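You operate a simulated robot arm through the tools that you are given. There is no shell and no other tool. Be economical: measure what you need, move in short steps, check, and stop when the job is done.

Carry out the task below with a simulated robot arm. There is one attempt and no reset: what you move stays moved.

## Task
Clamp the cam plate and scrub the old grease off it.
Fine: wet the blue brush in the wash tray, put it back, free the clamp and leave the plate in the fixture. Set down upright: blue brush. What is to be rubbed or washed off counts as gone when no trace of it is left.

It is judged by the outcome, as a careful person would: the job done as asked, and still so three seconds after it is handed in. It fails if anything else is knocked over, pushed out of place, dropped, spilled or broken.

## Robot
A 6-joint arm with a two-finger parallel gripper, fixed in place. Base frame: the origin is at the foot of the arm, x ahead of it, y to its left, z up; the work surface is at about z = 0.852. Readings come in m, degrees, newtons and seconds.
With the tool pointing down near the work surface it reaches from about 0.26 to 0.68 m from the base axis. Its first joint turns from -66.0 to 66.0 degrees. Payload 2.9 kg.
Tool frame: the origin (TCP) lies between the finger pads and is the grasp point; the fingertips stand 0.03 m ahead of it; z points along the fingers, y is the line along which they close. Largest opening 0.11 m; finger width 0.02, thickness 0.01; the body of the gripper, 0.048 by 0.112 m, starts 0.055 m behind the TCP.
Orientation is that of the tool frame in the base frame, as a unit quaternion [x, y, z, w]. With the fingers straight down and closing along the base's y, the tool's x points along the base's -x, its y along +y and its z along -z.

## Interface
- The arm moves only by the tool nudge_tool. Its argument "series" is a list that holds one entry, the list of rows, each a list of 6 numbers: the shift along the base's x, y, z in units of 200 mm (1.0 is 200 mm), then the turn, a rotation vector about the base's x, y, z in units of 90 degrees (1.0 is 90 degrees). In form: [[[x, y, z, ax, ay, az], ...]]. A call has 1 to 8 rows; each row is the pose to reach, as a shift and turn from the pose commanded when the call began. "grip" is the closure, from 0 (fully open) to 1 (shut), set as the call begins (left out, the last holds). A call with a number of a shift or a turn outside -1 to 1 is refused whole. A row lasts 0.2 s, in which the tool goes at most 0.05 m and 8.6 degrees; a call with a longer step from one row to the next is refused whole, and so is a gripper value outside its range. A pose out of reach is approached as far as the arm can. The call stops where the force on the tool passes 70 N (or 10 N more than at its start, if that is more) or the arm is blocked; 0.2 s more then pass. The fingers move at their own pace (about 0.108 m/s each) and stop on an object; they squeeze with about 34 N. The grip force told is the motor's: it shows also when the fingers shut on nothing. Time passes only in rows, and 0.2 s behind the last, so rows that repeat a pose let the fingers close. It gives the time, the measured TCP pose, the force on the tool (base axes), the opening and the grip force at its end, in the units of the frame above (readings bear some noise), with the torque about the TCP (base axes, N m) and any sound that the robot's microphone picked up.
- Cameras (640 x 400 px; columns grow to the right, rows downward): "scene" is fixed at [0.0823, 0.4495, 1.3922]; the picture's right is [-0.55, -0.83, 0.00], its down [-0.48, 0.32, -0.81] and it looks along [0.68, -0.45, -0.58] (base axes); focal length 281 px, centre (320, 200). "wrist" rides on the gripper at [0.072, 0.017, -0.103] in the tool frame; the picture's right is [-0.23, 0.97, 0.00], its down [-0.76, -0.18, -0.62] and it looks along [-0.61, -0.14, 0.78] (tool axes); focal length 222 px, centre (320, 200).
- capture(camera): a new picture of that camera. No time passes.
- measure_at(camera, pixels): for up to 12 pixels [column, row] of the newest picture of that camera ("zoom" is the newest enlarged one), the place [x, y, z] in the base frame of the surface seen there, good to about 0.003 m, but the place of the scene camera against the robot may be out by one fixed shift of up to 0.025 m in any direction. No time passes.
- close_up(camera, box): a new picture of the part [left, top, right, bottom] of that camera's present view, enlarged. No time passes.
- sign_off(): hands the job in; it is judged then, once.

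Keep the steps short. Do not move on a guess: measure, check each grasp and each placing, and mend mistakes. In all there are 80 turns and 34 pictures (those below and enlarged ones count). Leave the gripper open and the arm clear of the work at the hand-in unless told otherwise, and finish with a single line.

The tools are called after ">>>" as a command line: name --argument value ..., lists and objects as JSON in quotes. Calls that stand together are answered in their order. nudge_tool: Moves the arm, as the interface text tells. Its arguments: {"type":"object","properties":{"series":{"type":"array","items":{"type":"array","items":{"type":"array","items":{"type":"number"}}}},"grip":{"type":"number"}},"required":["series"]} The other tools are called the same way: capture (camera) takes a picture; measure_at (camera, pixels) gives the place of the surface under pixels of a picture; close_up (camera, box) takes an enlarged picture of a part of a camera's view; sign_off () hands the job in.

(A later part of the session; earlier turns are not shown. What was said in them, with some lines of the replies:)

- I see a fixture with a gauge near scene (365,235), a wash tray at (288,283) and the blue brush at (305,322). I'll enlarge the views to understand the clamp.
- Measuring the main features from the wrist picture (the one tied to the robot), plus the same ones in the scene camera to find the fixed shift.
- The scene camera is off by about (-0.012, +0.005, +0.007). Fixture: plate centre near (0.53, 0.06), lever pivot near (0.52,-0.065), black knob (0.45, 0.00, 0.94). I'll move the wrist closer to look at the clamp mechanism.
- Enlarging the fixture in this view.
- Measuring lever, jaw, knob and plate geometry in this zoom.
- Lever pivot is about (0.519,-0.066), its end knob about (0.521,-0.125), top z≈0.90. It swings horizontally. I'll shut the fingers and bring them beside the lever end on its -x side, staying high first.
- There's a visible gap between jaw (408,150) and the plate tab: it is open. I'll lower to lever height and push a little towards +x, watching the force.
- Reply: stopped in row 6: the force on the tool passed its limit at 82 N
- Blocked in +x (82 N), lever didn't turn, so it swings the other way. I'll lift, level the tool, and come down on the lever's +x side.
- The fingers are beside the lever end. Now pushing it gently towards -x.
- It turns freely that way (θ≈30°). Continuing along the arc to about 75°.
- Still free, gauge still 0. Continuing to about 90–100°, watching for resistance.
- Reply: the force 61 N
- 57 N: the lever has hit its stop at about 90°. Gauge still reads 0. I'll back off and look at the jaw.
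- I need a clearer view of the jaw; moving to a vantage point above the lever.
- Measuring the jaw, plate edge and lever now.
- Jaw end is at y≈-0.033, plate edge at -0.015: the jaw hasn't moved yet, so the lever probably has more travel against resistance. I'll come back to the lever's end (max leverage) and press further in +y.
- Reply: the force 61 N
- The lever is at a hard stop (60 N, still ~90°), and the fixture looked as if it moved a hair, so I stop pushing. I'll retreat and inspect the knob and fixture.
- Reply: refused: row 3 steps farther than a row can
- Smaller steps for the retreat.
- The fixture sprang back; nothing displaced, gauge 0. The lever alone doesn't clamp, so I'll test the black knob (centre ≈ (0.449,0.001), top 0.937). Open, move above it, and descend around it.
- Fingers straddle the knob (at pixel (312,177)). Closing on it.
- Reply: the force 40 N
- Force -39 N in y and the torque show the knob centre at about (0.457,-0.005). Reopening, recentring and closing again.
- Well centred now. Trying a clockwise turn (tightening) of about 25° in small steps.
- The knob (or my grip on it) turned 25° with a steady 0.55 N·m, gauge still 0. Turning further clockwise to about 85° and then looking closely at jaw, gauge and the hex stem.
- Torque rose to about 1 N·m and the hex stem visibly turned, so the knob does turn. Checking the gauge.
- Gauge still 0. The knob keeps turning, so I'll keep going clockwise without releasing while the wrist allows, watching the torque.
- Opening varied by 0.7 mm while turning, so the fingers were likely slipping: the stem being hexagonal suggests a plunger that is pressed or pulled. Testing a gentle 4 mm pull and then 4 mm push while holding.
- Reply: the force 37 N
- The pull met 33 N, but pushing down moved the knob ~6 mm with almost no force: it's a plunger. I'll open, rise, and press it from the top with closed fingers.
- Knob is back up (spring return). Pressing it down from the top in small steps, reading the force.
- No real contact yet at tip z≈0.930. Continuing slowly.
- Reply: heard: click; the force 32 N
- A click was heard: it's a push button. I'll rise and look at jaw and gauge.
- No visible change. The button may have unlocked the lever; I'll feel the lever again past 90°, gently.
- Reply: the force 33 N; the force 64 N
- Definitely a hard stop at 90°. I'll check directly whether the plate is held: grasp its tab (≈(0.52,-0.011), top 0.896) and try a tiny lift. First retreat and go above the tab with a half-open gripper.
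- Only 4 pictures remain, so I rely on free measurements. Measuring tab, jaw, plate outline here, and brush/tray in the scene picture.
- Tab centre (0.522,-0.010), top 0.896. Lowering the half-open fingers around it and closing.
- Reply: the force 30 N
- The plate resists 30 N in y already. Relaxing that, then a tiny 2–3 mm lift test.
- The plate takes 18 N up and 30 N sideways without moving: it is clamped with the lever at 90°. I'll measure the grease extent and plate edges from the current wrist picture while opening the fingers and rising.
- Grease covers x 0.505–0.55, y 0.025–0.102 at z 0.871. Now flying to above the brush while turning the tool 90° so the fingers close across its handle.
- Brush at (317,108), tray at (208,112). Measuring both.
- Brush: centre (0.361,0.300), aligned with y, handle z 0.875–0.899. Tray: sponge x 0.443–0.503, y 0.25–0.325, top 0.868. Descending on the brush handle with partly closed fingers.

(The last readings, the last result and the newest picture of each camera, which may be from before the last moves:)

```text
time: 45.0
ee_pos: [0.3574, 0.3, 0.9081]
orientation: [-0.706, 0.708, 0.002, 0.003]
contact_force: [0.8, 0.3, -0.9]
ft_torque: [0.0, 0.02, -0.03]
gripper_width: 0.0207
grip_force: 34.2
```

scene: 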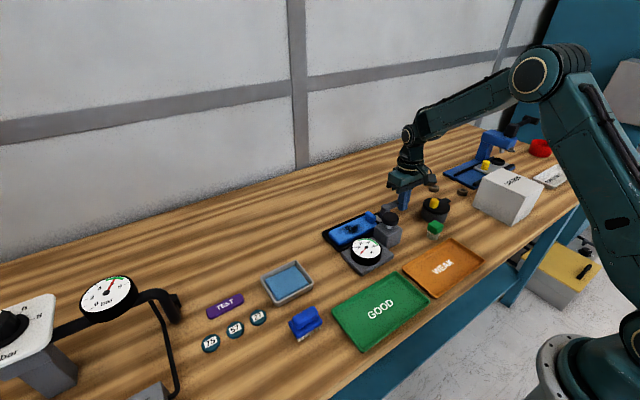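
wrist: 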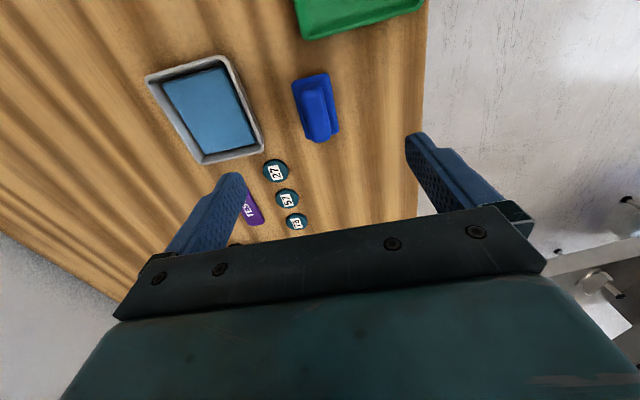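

Handle held (20.7 mm). Lifting and carrying to above the tray's sponge.

>>> nudge_tool --series '[[[0, 0, 0.15, 0, 0, 0], [0, 0, 0.3, 0, 0, 0], [0.2, -0.03, 0.3, 0, 0, 0], [0.4, -0.06, 0.3, 0, 0, 0], [0.573, -0.07, 0.3, 0, 0, 0], [0.573, -0.07, 0.2, 0, 0, 0], [0.573, -0.07, 0.12, 0, 0, 0]]]'

>>> nudge_tool --series '[[[0, 0, -0.02, 0, 0, 0], [0, 0, -0.04, 0, 0, 0], [0, 0, -0.05, 0, 0, 0]]]'

```text
time: 46.6
ee_pos: [0.4726, 0.2844, 0.9329]
orientation: [-0.706, 0.708, 0.001, 0.003]
contact_force: [-0.4, 1.0, -0.5]
ft_torque: [-0.01, 0.02, 0.02]
gripper_width: 0.0209
grip_force: 33.6
```

```text
time: 47.4
ee_pos: [0.4723, 0.2854, 0.924]
orientation: [-0.706, 0.708, 0.002, 0.003]
contact_force: [0.4, -4.0, 12.0]
ft_torque: [-0.25, 0.12, 0.03]
gripper_width: 0.0207
grip_force: 33.9
```

In contact with the sponge at 12 N. Dabbing and wiggling a little to wet the bristles.

>>> nudge_tool --series '[[[0, 0, -0.006, 0, 0, 0], [0, 0.02, -0.006, 0, 0, 0], [0, -0.02, -0.006, 0, 0, 0], [0, 0.02, -0.006, 0, 0, 0], [0, -0.02, -0.006, 0, 0, 0], [0, 0, -0.006, 0, 0, 0], [0, 0, -0.006, 0, 0, 0]]]'

>>> nudge_tool --series '[[[0, 0, 0.1, 0, 0, 0], [0, 0, 0.25, 0, 0, 0], [0, -0.15, 0.35, 0, 0, 0], [0.05, -0.35, 0.35, 0, 0, 0], [0.1, -0.55, 0.35, 0, 0, 0], [0.2, -0.75, 0.35, 0, 0, 0], [0.27, -0.95, 0.35, 0, 0, 0]]]'

```text
time: 49.0
ee_pos: [0.4733, 0.2856, 0.9237]
orientation: [-0.705, 0.709, 0.002, 0.004]
contact_force: [0.3, -1.0, 29.1]
ft_torque: [0.12, 0.09, -0.01]
gripper_width: 0.0208
grip_force: 33.9
```

```text
time: 50.6
ee_pos: [0.5299, 0.0959, 0.9899]
orientation: [-0.707, 0.708, 0.002, 0.004]
contact_force: [0.5, 0.0, -0.6]
ft_torque: [-0.02, 0.0, -0.01]
gripper_width: 0.021
grip_force: 34.2
```

Over the plate. Lowering above the grease centre to just above contact, then finding about 25 N.

>>> nudge_tool --series '[[[-0.01, -0.16, -0.05, 0, 0, 0], [-0.01, -0.16, -0.18, 0, 0, 0], [-0.01, -0.16, -0.28, 0, 0, 0], [-0.01, -0.16, -0.3, 0, 0, 0], [-0.01, -0.16, -0.31, 0, 0, 0]]]'

>>> nudge_tool --series '[[[0, 0, -0.01, 0, 0, 0], [0, 0, -0.014, 0, 0, 0]]]'

```text
time: 51.8
ee_pos: [0.5246, 0.0646, 0.9286]
orientation: [-0.706, 0.708, 0.003, 0.002]
contact_force: [-0.5, -0.7, -0.4]
ft_torque: [0.01, -0.04, 0.01]
gripper_width: 0.021
grip_force: 34.3
```

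```text
time: 52.4
ee_pos: [0.5249, 0.0633, 0.927]
orientation: [-0.706, 0.708, 0.001, 0.003]
contact_force: [-4.0, 0.8, 9.9]
ft_torque: [-0.11, 0.22, -0.02]
gripper_width: 0.021
grip_force: 33.8
```

Contact at 10 N. Adding ~2.5 mm of press and scrubbing back and forth along y on the middle row.

>>> nudge_tool --series '[[[0, 0, -0.012, 0, 0, 0], [0, 0.1, -0.012, 0, 0, 0], [0, 0, -0.012, 0, 0, 0], [0, -0.11, -0.012, 0, 0, 0], [0, 0, -0.012, 0, 0, 0], [0, 0.1, -0.012, 0, 0, 0], [0, 0, -0.012, 0, 0, 0], [0, -0.11, -0.012, 0, 0, 0]]]'

```text
time: 54.2
ee_pos: [0.5234, 0.0431, 0.9252]
orientation: [-0.707, 0.707, 0.001, 0.006]
contact_force: [-0.1, 10.8, 34.2]
ft_torque: [0.6, 0.26, -0.1]
gripper_width: 0.021
grip_force: 33.5
```

34 N, a good scrubbing force. Now the +x row, easing slightly.

>>> nudge_tool --series '[[[0.06, 0, 0.003, 0, 0, 0], [0.06, 0.11, 0.003, 0, 0, 0], [0.06, 0.21, 0.003, 0, 0, 0], [0.06, 0.11, 0.003, 0, 0, 0], [0.06, 0, 0.003, 0, 0, 0], [0.06, 0.11, 0.003, 0, 0, 0], [0.06, 0.21, 0.003, 0, 0, 0], [0.06, 0.11, 0.003, 0, 0, 0]]]'

>>> nudge_tool --series '[[[-0.05, -0.05, 0, 0, 0, 0], [-0.11, -0.1, 0, 0, 0, 0], [-0.11, 0, 0, 0, 0, 0], [-0.11, 0.1, 0, 0, 0, 0], [-0.11, 0, 0, 0, 0, 0], [-0.11, -0.1, 0, 0, 0, 0], [-0.11, 0, 0, 0, 0, 0], [-0.11, 0.1, 0, 0, 0, 0]]]'

```text
time: 56.0
ee_pos: [0.5357, 0.0672, 0.9262]
orientation: [0.707, -0.707, -0.002, -0.003]
contact_force: [-0.2, 7.7, 21.8]
ft_torque: [0.29, 0.08, -0.04]
gripper_width: 0.021
grip_force: 34.3
```

```text
time: 57.8
ee_pos: [0.514, 0.0814, 0.9263]
orientation: [-0.704, 0.71, 0.0, 0.004]
contact_force: [1.0, -11.2, 31.4]
ft_torque: [-0.7, 0.12, 0.09]
gripper_width: 0.0211
grip_force: 33.8
```

Second round over the middle and far rows, a bit wider, before I spend a picture.

>>> nudge_tool --series '[[[0, -0.1, 0, 0, 0, 0], [0, -0.22, 0, 0, 0, 0], [0.05, -0.22, 0, 0, 0, 0], [0.05, -0.11, 0, 0, 0, 0], [0.05, 0.02, 0, 0, 0, 0], [0.09, 0.02, 0, 0, 0, 0], [0.09, -0.11, 0, 0, 0, 0], [0.09, -0.22, 0, 0, 0, 0]]]'

>>> nudge_tool --series '[[[0.05, 0, 0, 0, 0, 0], [0.05, 0.11, 0, 0, 0, 0], [0.05, 0.23, 0, 0, 0, 0], [0.05, 0.11, 0, 0, 0, 0], [0.05, 0, 0, 0, 0, 0], [-0.04, 0, 0, 0, 0, 0], [-0.04, 0.11, 0, 0, 0, 0], [-0.04, 0.23, 0, 0, 0, 0]]]'

>>> nudge_tool --series '[[[-0.05, 0, 0, 0, 0, 0], [-0.05, -0.11, 0, 0, 0, 0], [-0.05, -0.22, 0, 0, 0, 0], [-0.09, -0.22, 0, 0, 0, 0], [-0.09, -0.11, 0, 0, 0, 0], [-0.09, 0, 0, 0, 0, 0]]]'

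```text
time: 59.6
ee_pos: [0.5341, 0.0395, 0.9263]
orientation: [-0.706, 0.708, 0.0, 0.006]
contact_force: [-0.3, 12.2, 33.6]
ft_torque: [0.5, 0.23, -0.09]
gripper_width: 0.021
grip_force: 33.4
```

```text
time: 61.4
ee_pos: [0.5263, 0.0849, 0.9267]
orientation: [-0.705, 0.709, 0.0, 0.004]
contact_force: [0.2, -11.7, 37.6]
ft_torque: [-0.64, 0.38, 0.19]
gripper_width: 0.0211
grip_force: 34.0
```

```text
time: 62.8
ee_pos: [0.5086, 0.0881, 0.9278]
orientation: [-0.705, 0.709, 0.001, 0.003]
contact_force: [-0.7, -10.7, 31.3]
ft_torque: [-0.74, -0.1, 0.0]
gripper_width: 0.021
grip_force: 34.1
```

Lifting clear towards the tray side and looking at the plate.

>>> nudge_tool --series '[[[0, 0, 0.15, 0, 0, 0], [0, 0, 0.35, 0, 0, 0], [0, 0.2, 0.35, 0, 0, 0], [-0.05, 0.4, 0.35, 0, 0, 0], [-0.1, 0.6, 0.35, 0, 0, 0], [-0.15, 0.8, 0.35, 0, 0, 0], [-0.18, 1.0, 0.35, 0, 0, 0]]]'

>>> close_up --camera "scene" --box '[318, 195, 398, 245]'

```text
time: 64.4
ee_pos: [0.4721, 0.2845, 0.9902]
orientation: [-0.706, 0.708, 0.002, 0.003]
contact_force: [-0.5, 0.3, -0.8]
ft_torque: [0.0, 0.01, -0.01]
gripper_width: 0.0213
grip_force: 33.6
```

```text
8.00 times, centred on (358, 220) of scene
```

zoom: 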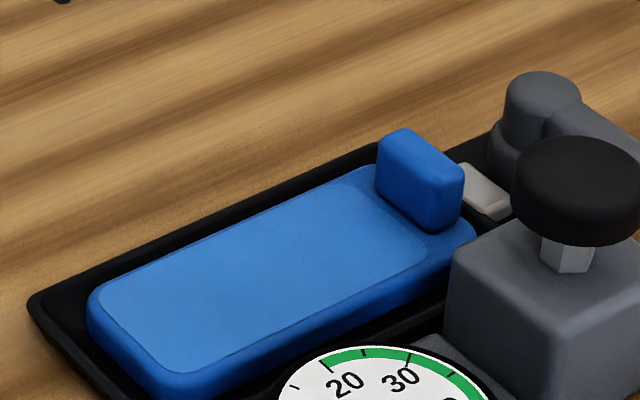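

The plate is clean with no trace left. Now returning the brush to its original spot (TCP 0.3575, 0.300).

>>> nudge_tool --series '[[[-0.2, 0.03, 0, 0, 0, 0], [-0.4, 0.06, 0, 0, 0, 0], [-0.572, 0.077, 0, 0, 0, 0], [-0.572, 0.077, -0.2, 0, 0, 0], [-0.572, 0.077, -0.37, 0, 0, 0], [-0.572, 0.077, -0.39, 0, 0, 0], [-0.572, 0.077, -0.4, 0, 0, 0]]]'

>>> nudge_tool --series '[[[0, 0, -0.007, 0, 0, 0], [0, 0, -0.012, 0, 0, 0]]]'

```text
time: 66.0
ee_pos: [0.3578, 0.3, 0.9135]
orientation: [-0.706, 0.708, 0.002, 0.002]
contact_force: [-0.3, 0.1, 0.2]
ft_torque: [0.0, 0.0, 0.0]
gripper_width: 0.021
grip_force: 34.1
```

```text
time: 66.6
ee_pos: [0.3562, 0.3005, 0.9121]
orientation: [-0.706, 0.708, 0.002, 0.003]
contact_force: [-0.3, 0.1, -1.1]
ft_torque: [-0.05, -0.03, -0.05]
gripper_width: 0.0209
grip_force: 34.0
```

Not yet in contact; lowering millimetre by millimetre.

>>> nudge_tool --series '[[[0, 0, -0.006, 0, 0, 0], [0, 0, -0.012, 0, 0, 0]]]'

>>> nudge_tool --series '[[[0, 0, -0.005, 0, 0, 0], [0, 0, -0.005, 0, 0, 0]]]'

```text
time: 67.2
ee_pos: [0.3554, 0.3014, 0.9102]
orientation: [-0.706, 0.708, 0.001, 0.003]
contact_force: [-0.1, -0.6, -1.6]
ft_torque: [0.04, 0.03, 0.03]
gripper_width: 0.021
grip_force: 33.8
```

```text
time: 67.8
ee_pos: [0.3545, 0.302, 0.9088]
orientation: [-0.706, 0.708, 0.002, 0.002]
contact_force: [0.2, 0.2, -0.5]
ft_torque: [-0.02, -0.01, 0.0]
gripper_width: 0.021
grip_force: 33.9
```

>>> nudge_tool --series '[[[0.012, -0.008, -0.004, 0, 0, 0], [0.012, -0.008, -0.008, 0, 0, 0]]]'

>>> nudge_tool --series '[[[0, 0, -0.005, 0, 0, 0], [0, 0, -0.005, 0, 0, 0]]]'

```text
time: 68.4
ee_pos: [0.3589, 0.2996, 0.9073]
orientation: [-0.706, 0.708, 0.002, 0.003]
contact_force: [-0.5, 0.5, -1.0]
ft_torque: [-0.01, 0.01, 0.01]
gripper_width: 0.021
grip_force: 34.3
```

```text
time: 69.0
ee_pos: [0.3576, 0.2999, 0.9064]
orientation: [-0.706, 0.708, 0.003, 0.003]
contact_force: [0.3, 0.0, -0.5]
ft_torque: [0.02, 0.03, 0.01]
gripper_width: 0.0209
grip_force: 34.1
```

>>> nudge_tool --series '[[[0, 0, -0.005, 0, 0, 0], [0, 0, -0.008, 0, 0, 0], [0, 0, -0.008, 0, 0, 0]]]'

>>> nudge_tool --series '[[[0, 0, -0.005, 0, 0, 0], [0, 0, -0.008, 0, 0, 0], [0, 0, -0.008, 0, 0, 0]]]'

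```text
time: 69.8
ee_pos: [0.3583, 0.2997, 0.9052]
orientation: [-0.707, 0.707, 0.002, 0.004]
contact_force: [-1.8, -0.6, 23.0]
ft_torque: [-0.29, 0.25, 0.01]
gripper_width: 0.0209
grip_force: 33.7
```

```text
time: 70.6
ee_pos: [0.3591, 0.3, 0.906]
orientation: [-0.707, 0.708, 0.002, 0.005]
contact_force: [-6.5, 0.0, 46.1]
ft_torque: [-0.42, 0.49, 0.02]
gripper_width: 0.0211
grip_force: 33.9
```

Firmly on the table. Easing the press, then opening slightly and rising.

>>> nudge_tool --series '[[[0, 0, 0.008, 0, 0, 0], [0, 0, 0.016, 0, 0, 0]]]'

>>> nudge_tool --series '[[[0, 0, 0, 0, 0, 0], [0, 0, 0, 0, 0, 0], [0, 0, 0.15, 0, 0, 0], [0, 0, 0.38, 0, 0, 0], [0, 0, 0.55, 0, 0, 0]]]' --grip 0.45

```text
time: 71.2
ee_pos: [0.3585, 0.3004, 0.907]
orientation: [-0.706, 0.708, 0.002, 0.003]
contact_force: [2.4, 4.9, 12.9]
ft_torque: [0.48, -0.15, -0.05]
gripper_width: 0.021
grip_force: 33.8
```

```text
time: 72.4
ee_pos: [0.3573, 0.2991, 1.0172]
orientation: [-0.706, 0.708, 0.001, 0.002]
contact_force: [-0.1, -0.2, -0.8]
ft_torque: [-0.02, 0.02, -0.01]
gripper_width: 0.0605
grip_force: 0.0
```

Brush released. Now freeing the clamp: shut the fingers and travel to the lever's +y side near (0.492,-0.045).

>>> nudge_tool --series '[[[0.08, -0.2, 0, 0, 0, 0], [0.16, -0.4, 0, 0, 0, 0], [0.24, -0.6, 0, 0, 0, 0], [0.32, -0.8, 0, 0, 0, 0], [0.4, -1.0, 0, 0, 0, 0]]]' --grip 1

>>> nudge_tool --series '[[[0.09, -0.18, 0, 0, 0, 0], [0.18, -0.36, 0, 0, 0, 0], [0.23, -0.56, 0, 0, 0, 0], [0.27, -0.72, 0, 0, 0, 0], [0.27, -0.72, -0.2, 0, 0, 0], [0.27, -0.72, -0.4, 0, 0, 0]]]'

```text
time: 73.6
ee_pos: [0.4383, 0.0966, 1.017]
orientation: [-0.706, 0.708, 0.003, 0.002]
contact_force: [0.2, 0.5, 0.2]
ft_torque: [0.02, -0.04, 0.02]
gripper_width: 0.0
grip_force: 33.8
```

```text
time: 75.0
ee_pos: [0.4925, -0.0418, 0.9363]
orientation: [-0.706, 0.708, 0.002, 0.003]
contact_force: [-0.4, 0.5, -0.9]
ft_torque: [-0.01, 0.01, -0.03]
gripper_width: 0.0
grip_force: 34.4
```

Just above and beside the lever. Lowering and sweeping it back to its starting direction.

>>> nudge_tool --series '[[[0, 0, -0.137, 0, 0, 0], [-0.01, -0.05, -0.137, 0, 0, 0], [-0.04, -0.12, -0.137, 0, 0, 0], [-0.04, -0.175, -0.137, 0, 0, 0], [-0.028, -0.228, -0.137, 0, 0, 0], [0.005, -0.29, -0.137, 0, 0, 0], [0.048, -0.343, -0.137, 0, 0, 0], [0.06, -0.343, -0.137, 0, 0, 0]]]'

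```text
time: 76.8
ee_pos: [0.5048, -0.114, 0.9067]
orientation: [-0.705, 0.709, 0.001, 0.002]
contact_force: [-1.9, -1.5, 0.3]
ft_torque: [-0.02, 0.06, -0.01]
gripper_width: 0.0001
grip_force: 34.3
```

Lever moved with nearly no force. Nudging it gently the last bit to its stop.

>>> nudge_tool --series '[[[0.012, 0, 0, 0, 0, 0], [0.024, 0, 0, 0, 0, 0], [0.036, 0, 0, 0, 0, 0]]]'

```text
time: 77.6
ee_pos: [0.5111, -0.1135, 0.9086]
orientation: [-0.707, 0.707, 0.003, 0.002]
contact_force: [-3.3, 0.6, -0.7]
ft_torque: [0.01, 0.05, 0.06]
gripper_width: 0.0001
grip_force: 33.6
```

>>> nudge_tool --series '[[[0.01, 0, 0, 0, 0, 0], [0.02, 0, 0, 0, 0, 0]]]'

```text
time: 78.2
ee_pos: [0.5123, -0.1131, 0.9077]
orientation: [-0.706, 0.709, 0.007, -0.001]
contact_force: [-35.5, 2.1, 14.9]
ft_torque: [0.15, 0.3, 0.31]
gripper_width: 0.0
grip_force: 33.8
```

The lever is at its open stop (35 N). Backing off, rising clear, opening the gripper, and taking a full look.

>>> nudge_tool --series '[[[-0.08, 0, 0, 0, 0, 0], [-0.1, 0, 0.2, 0, 0, 0], [-0.2, 0, 0.4, 0, 0, 0], [-0.35, 0, 0.55, 0, 0, 0], [-0.5, 0, 0.7, 0, 0, 0], [-0.65, 0, 0.8, 0, 0, 0]]]'

>>> nudge_tool --series '[[[0, 0, 0.2, 0, 0, 0], [0, 0, 0.3, 0, 0, 0]]]' --grip 0

>>> capture --camera "scene"

```text
time: 79.6
ee_pos: [0.3877, -0.1142, 1.0733]
orientation: [-0.706, 0.708, 0.002, 0.003]
contact_force: [0.2, -0.5, -0.3]
ft_torque: [-0.01, 0.0, -0.02]
gripper_width: 0.0001
grip_force: 34.3
```

```text
time: 80.2
ee_pos: [0.3873, -0.1124, 1.1298]
orientation: [-0.706, 0.708, 0.002, 0.004]
contact_force: [-0.6, -0.8, -0.2]
ft_torque: [0.03, -0.02, 0.0]
gripper_width: 0.1101
grip_force: 0.1
```

```text
1 pictures are left
```

scene: 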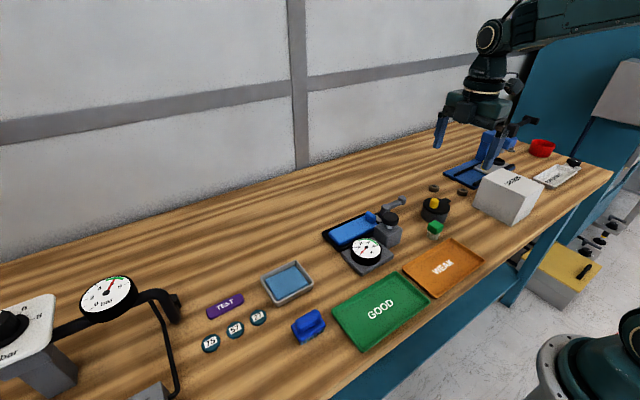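

Everything is in place, lever back, plate clean. Checking the brush height and place by measurement.

>>> measure_at --camera "scene" --pixels '[[302, 320], [318, 313], [309, 319], [295, 325], [350, 230], [370, 216]]'

>>> close_up --camera "scene" --box '[270, 190, 430, 350]'

```text
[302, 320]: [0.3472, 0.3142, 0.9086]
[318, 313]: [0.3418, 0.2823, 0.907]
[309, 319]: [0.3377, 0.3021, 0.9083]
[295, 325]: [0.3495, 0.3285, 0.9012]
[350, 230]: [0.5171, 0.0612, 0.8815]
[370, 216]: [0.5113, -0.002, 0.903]
```

```text
2.50 times, centred on (350, 270) of scene
```

zoom: 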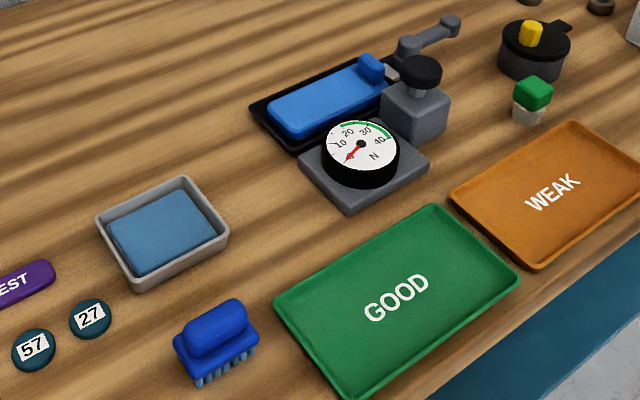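

The brush is upright with wet (blue) bristles, within about 1 cm of where it stood. The plate is clean and in its fixture, the lever is back at its open stop, and the gripper is open and clear. Handing in.

>>> sign_off

```text
The job is handed in.
```

The cam plate is scrubbed clean and still in its fixture, the lever is back at its open stop, and the wetted blue brush stands upright within about 1 cm of its old spot; with the lever over, the plate held against a light pull, but the gauge stayed at 0 and I never saw the jaw move, so the clamping is inferred.
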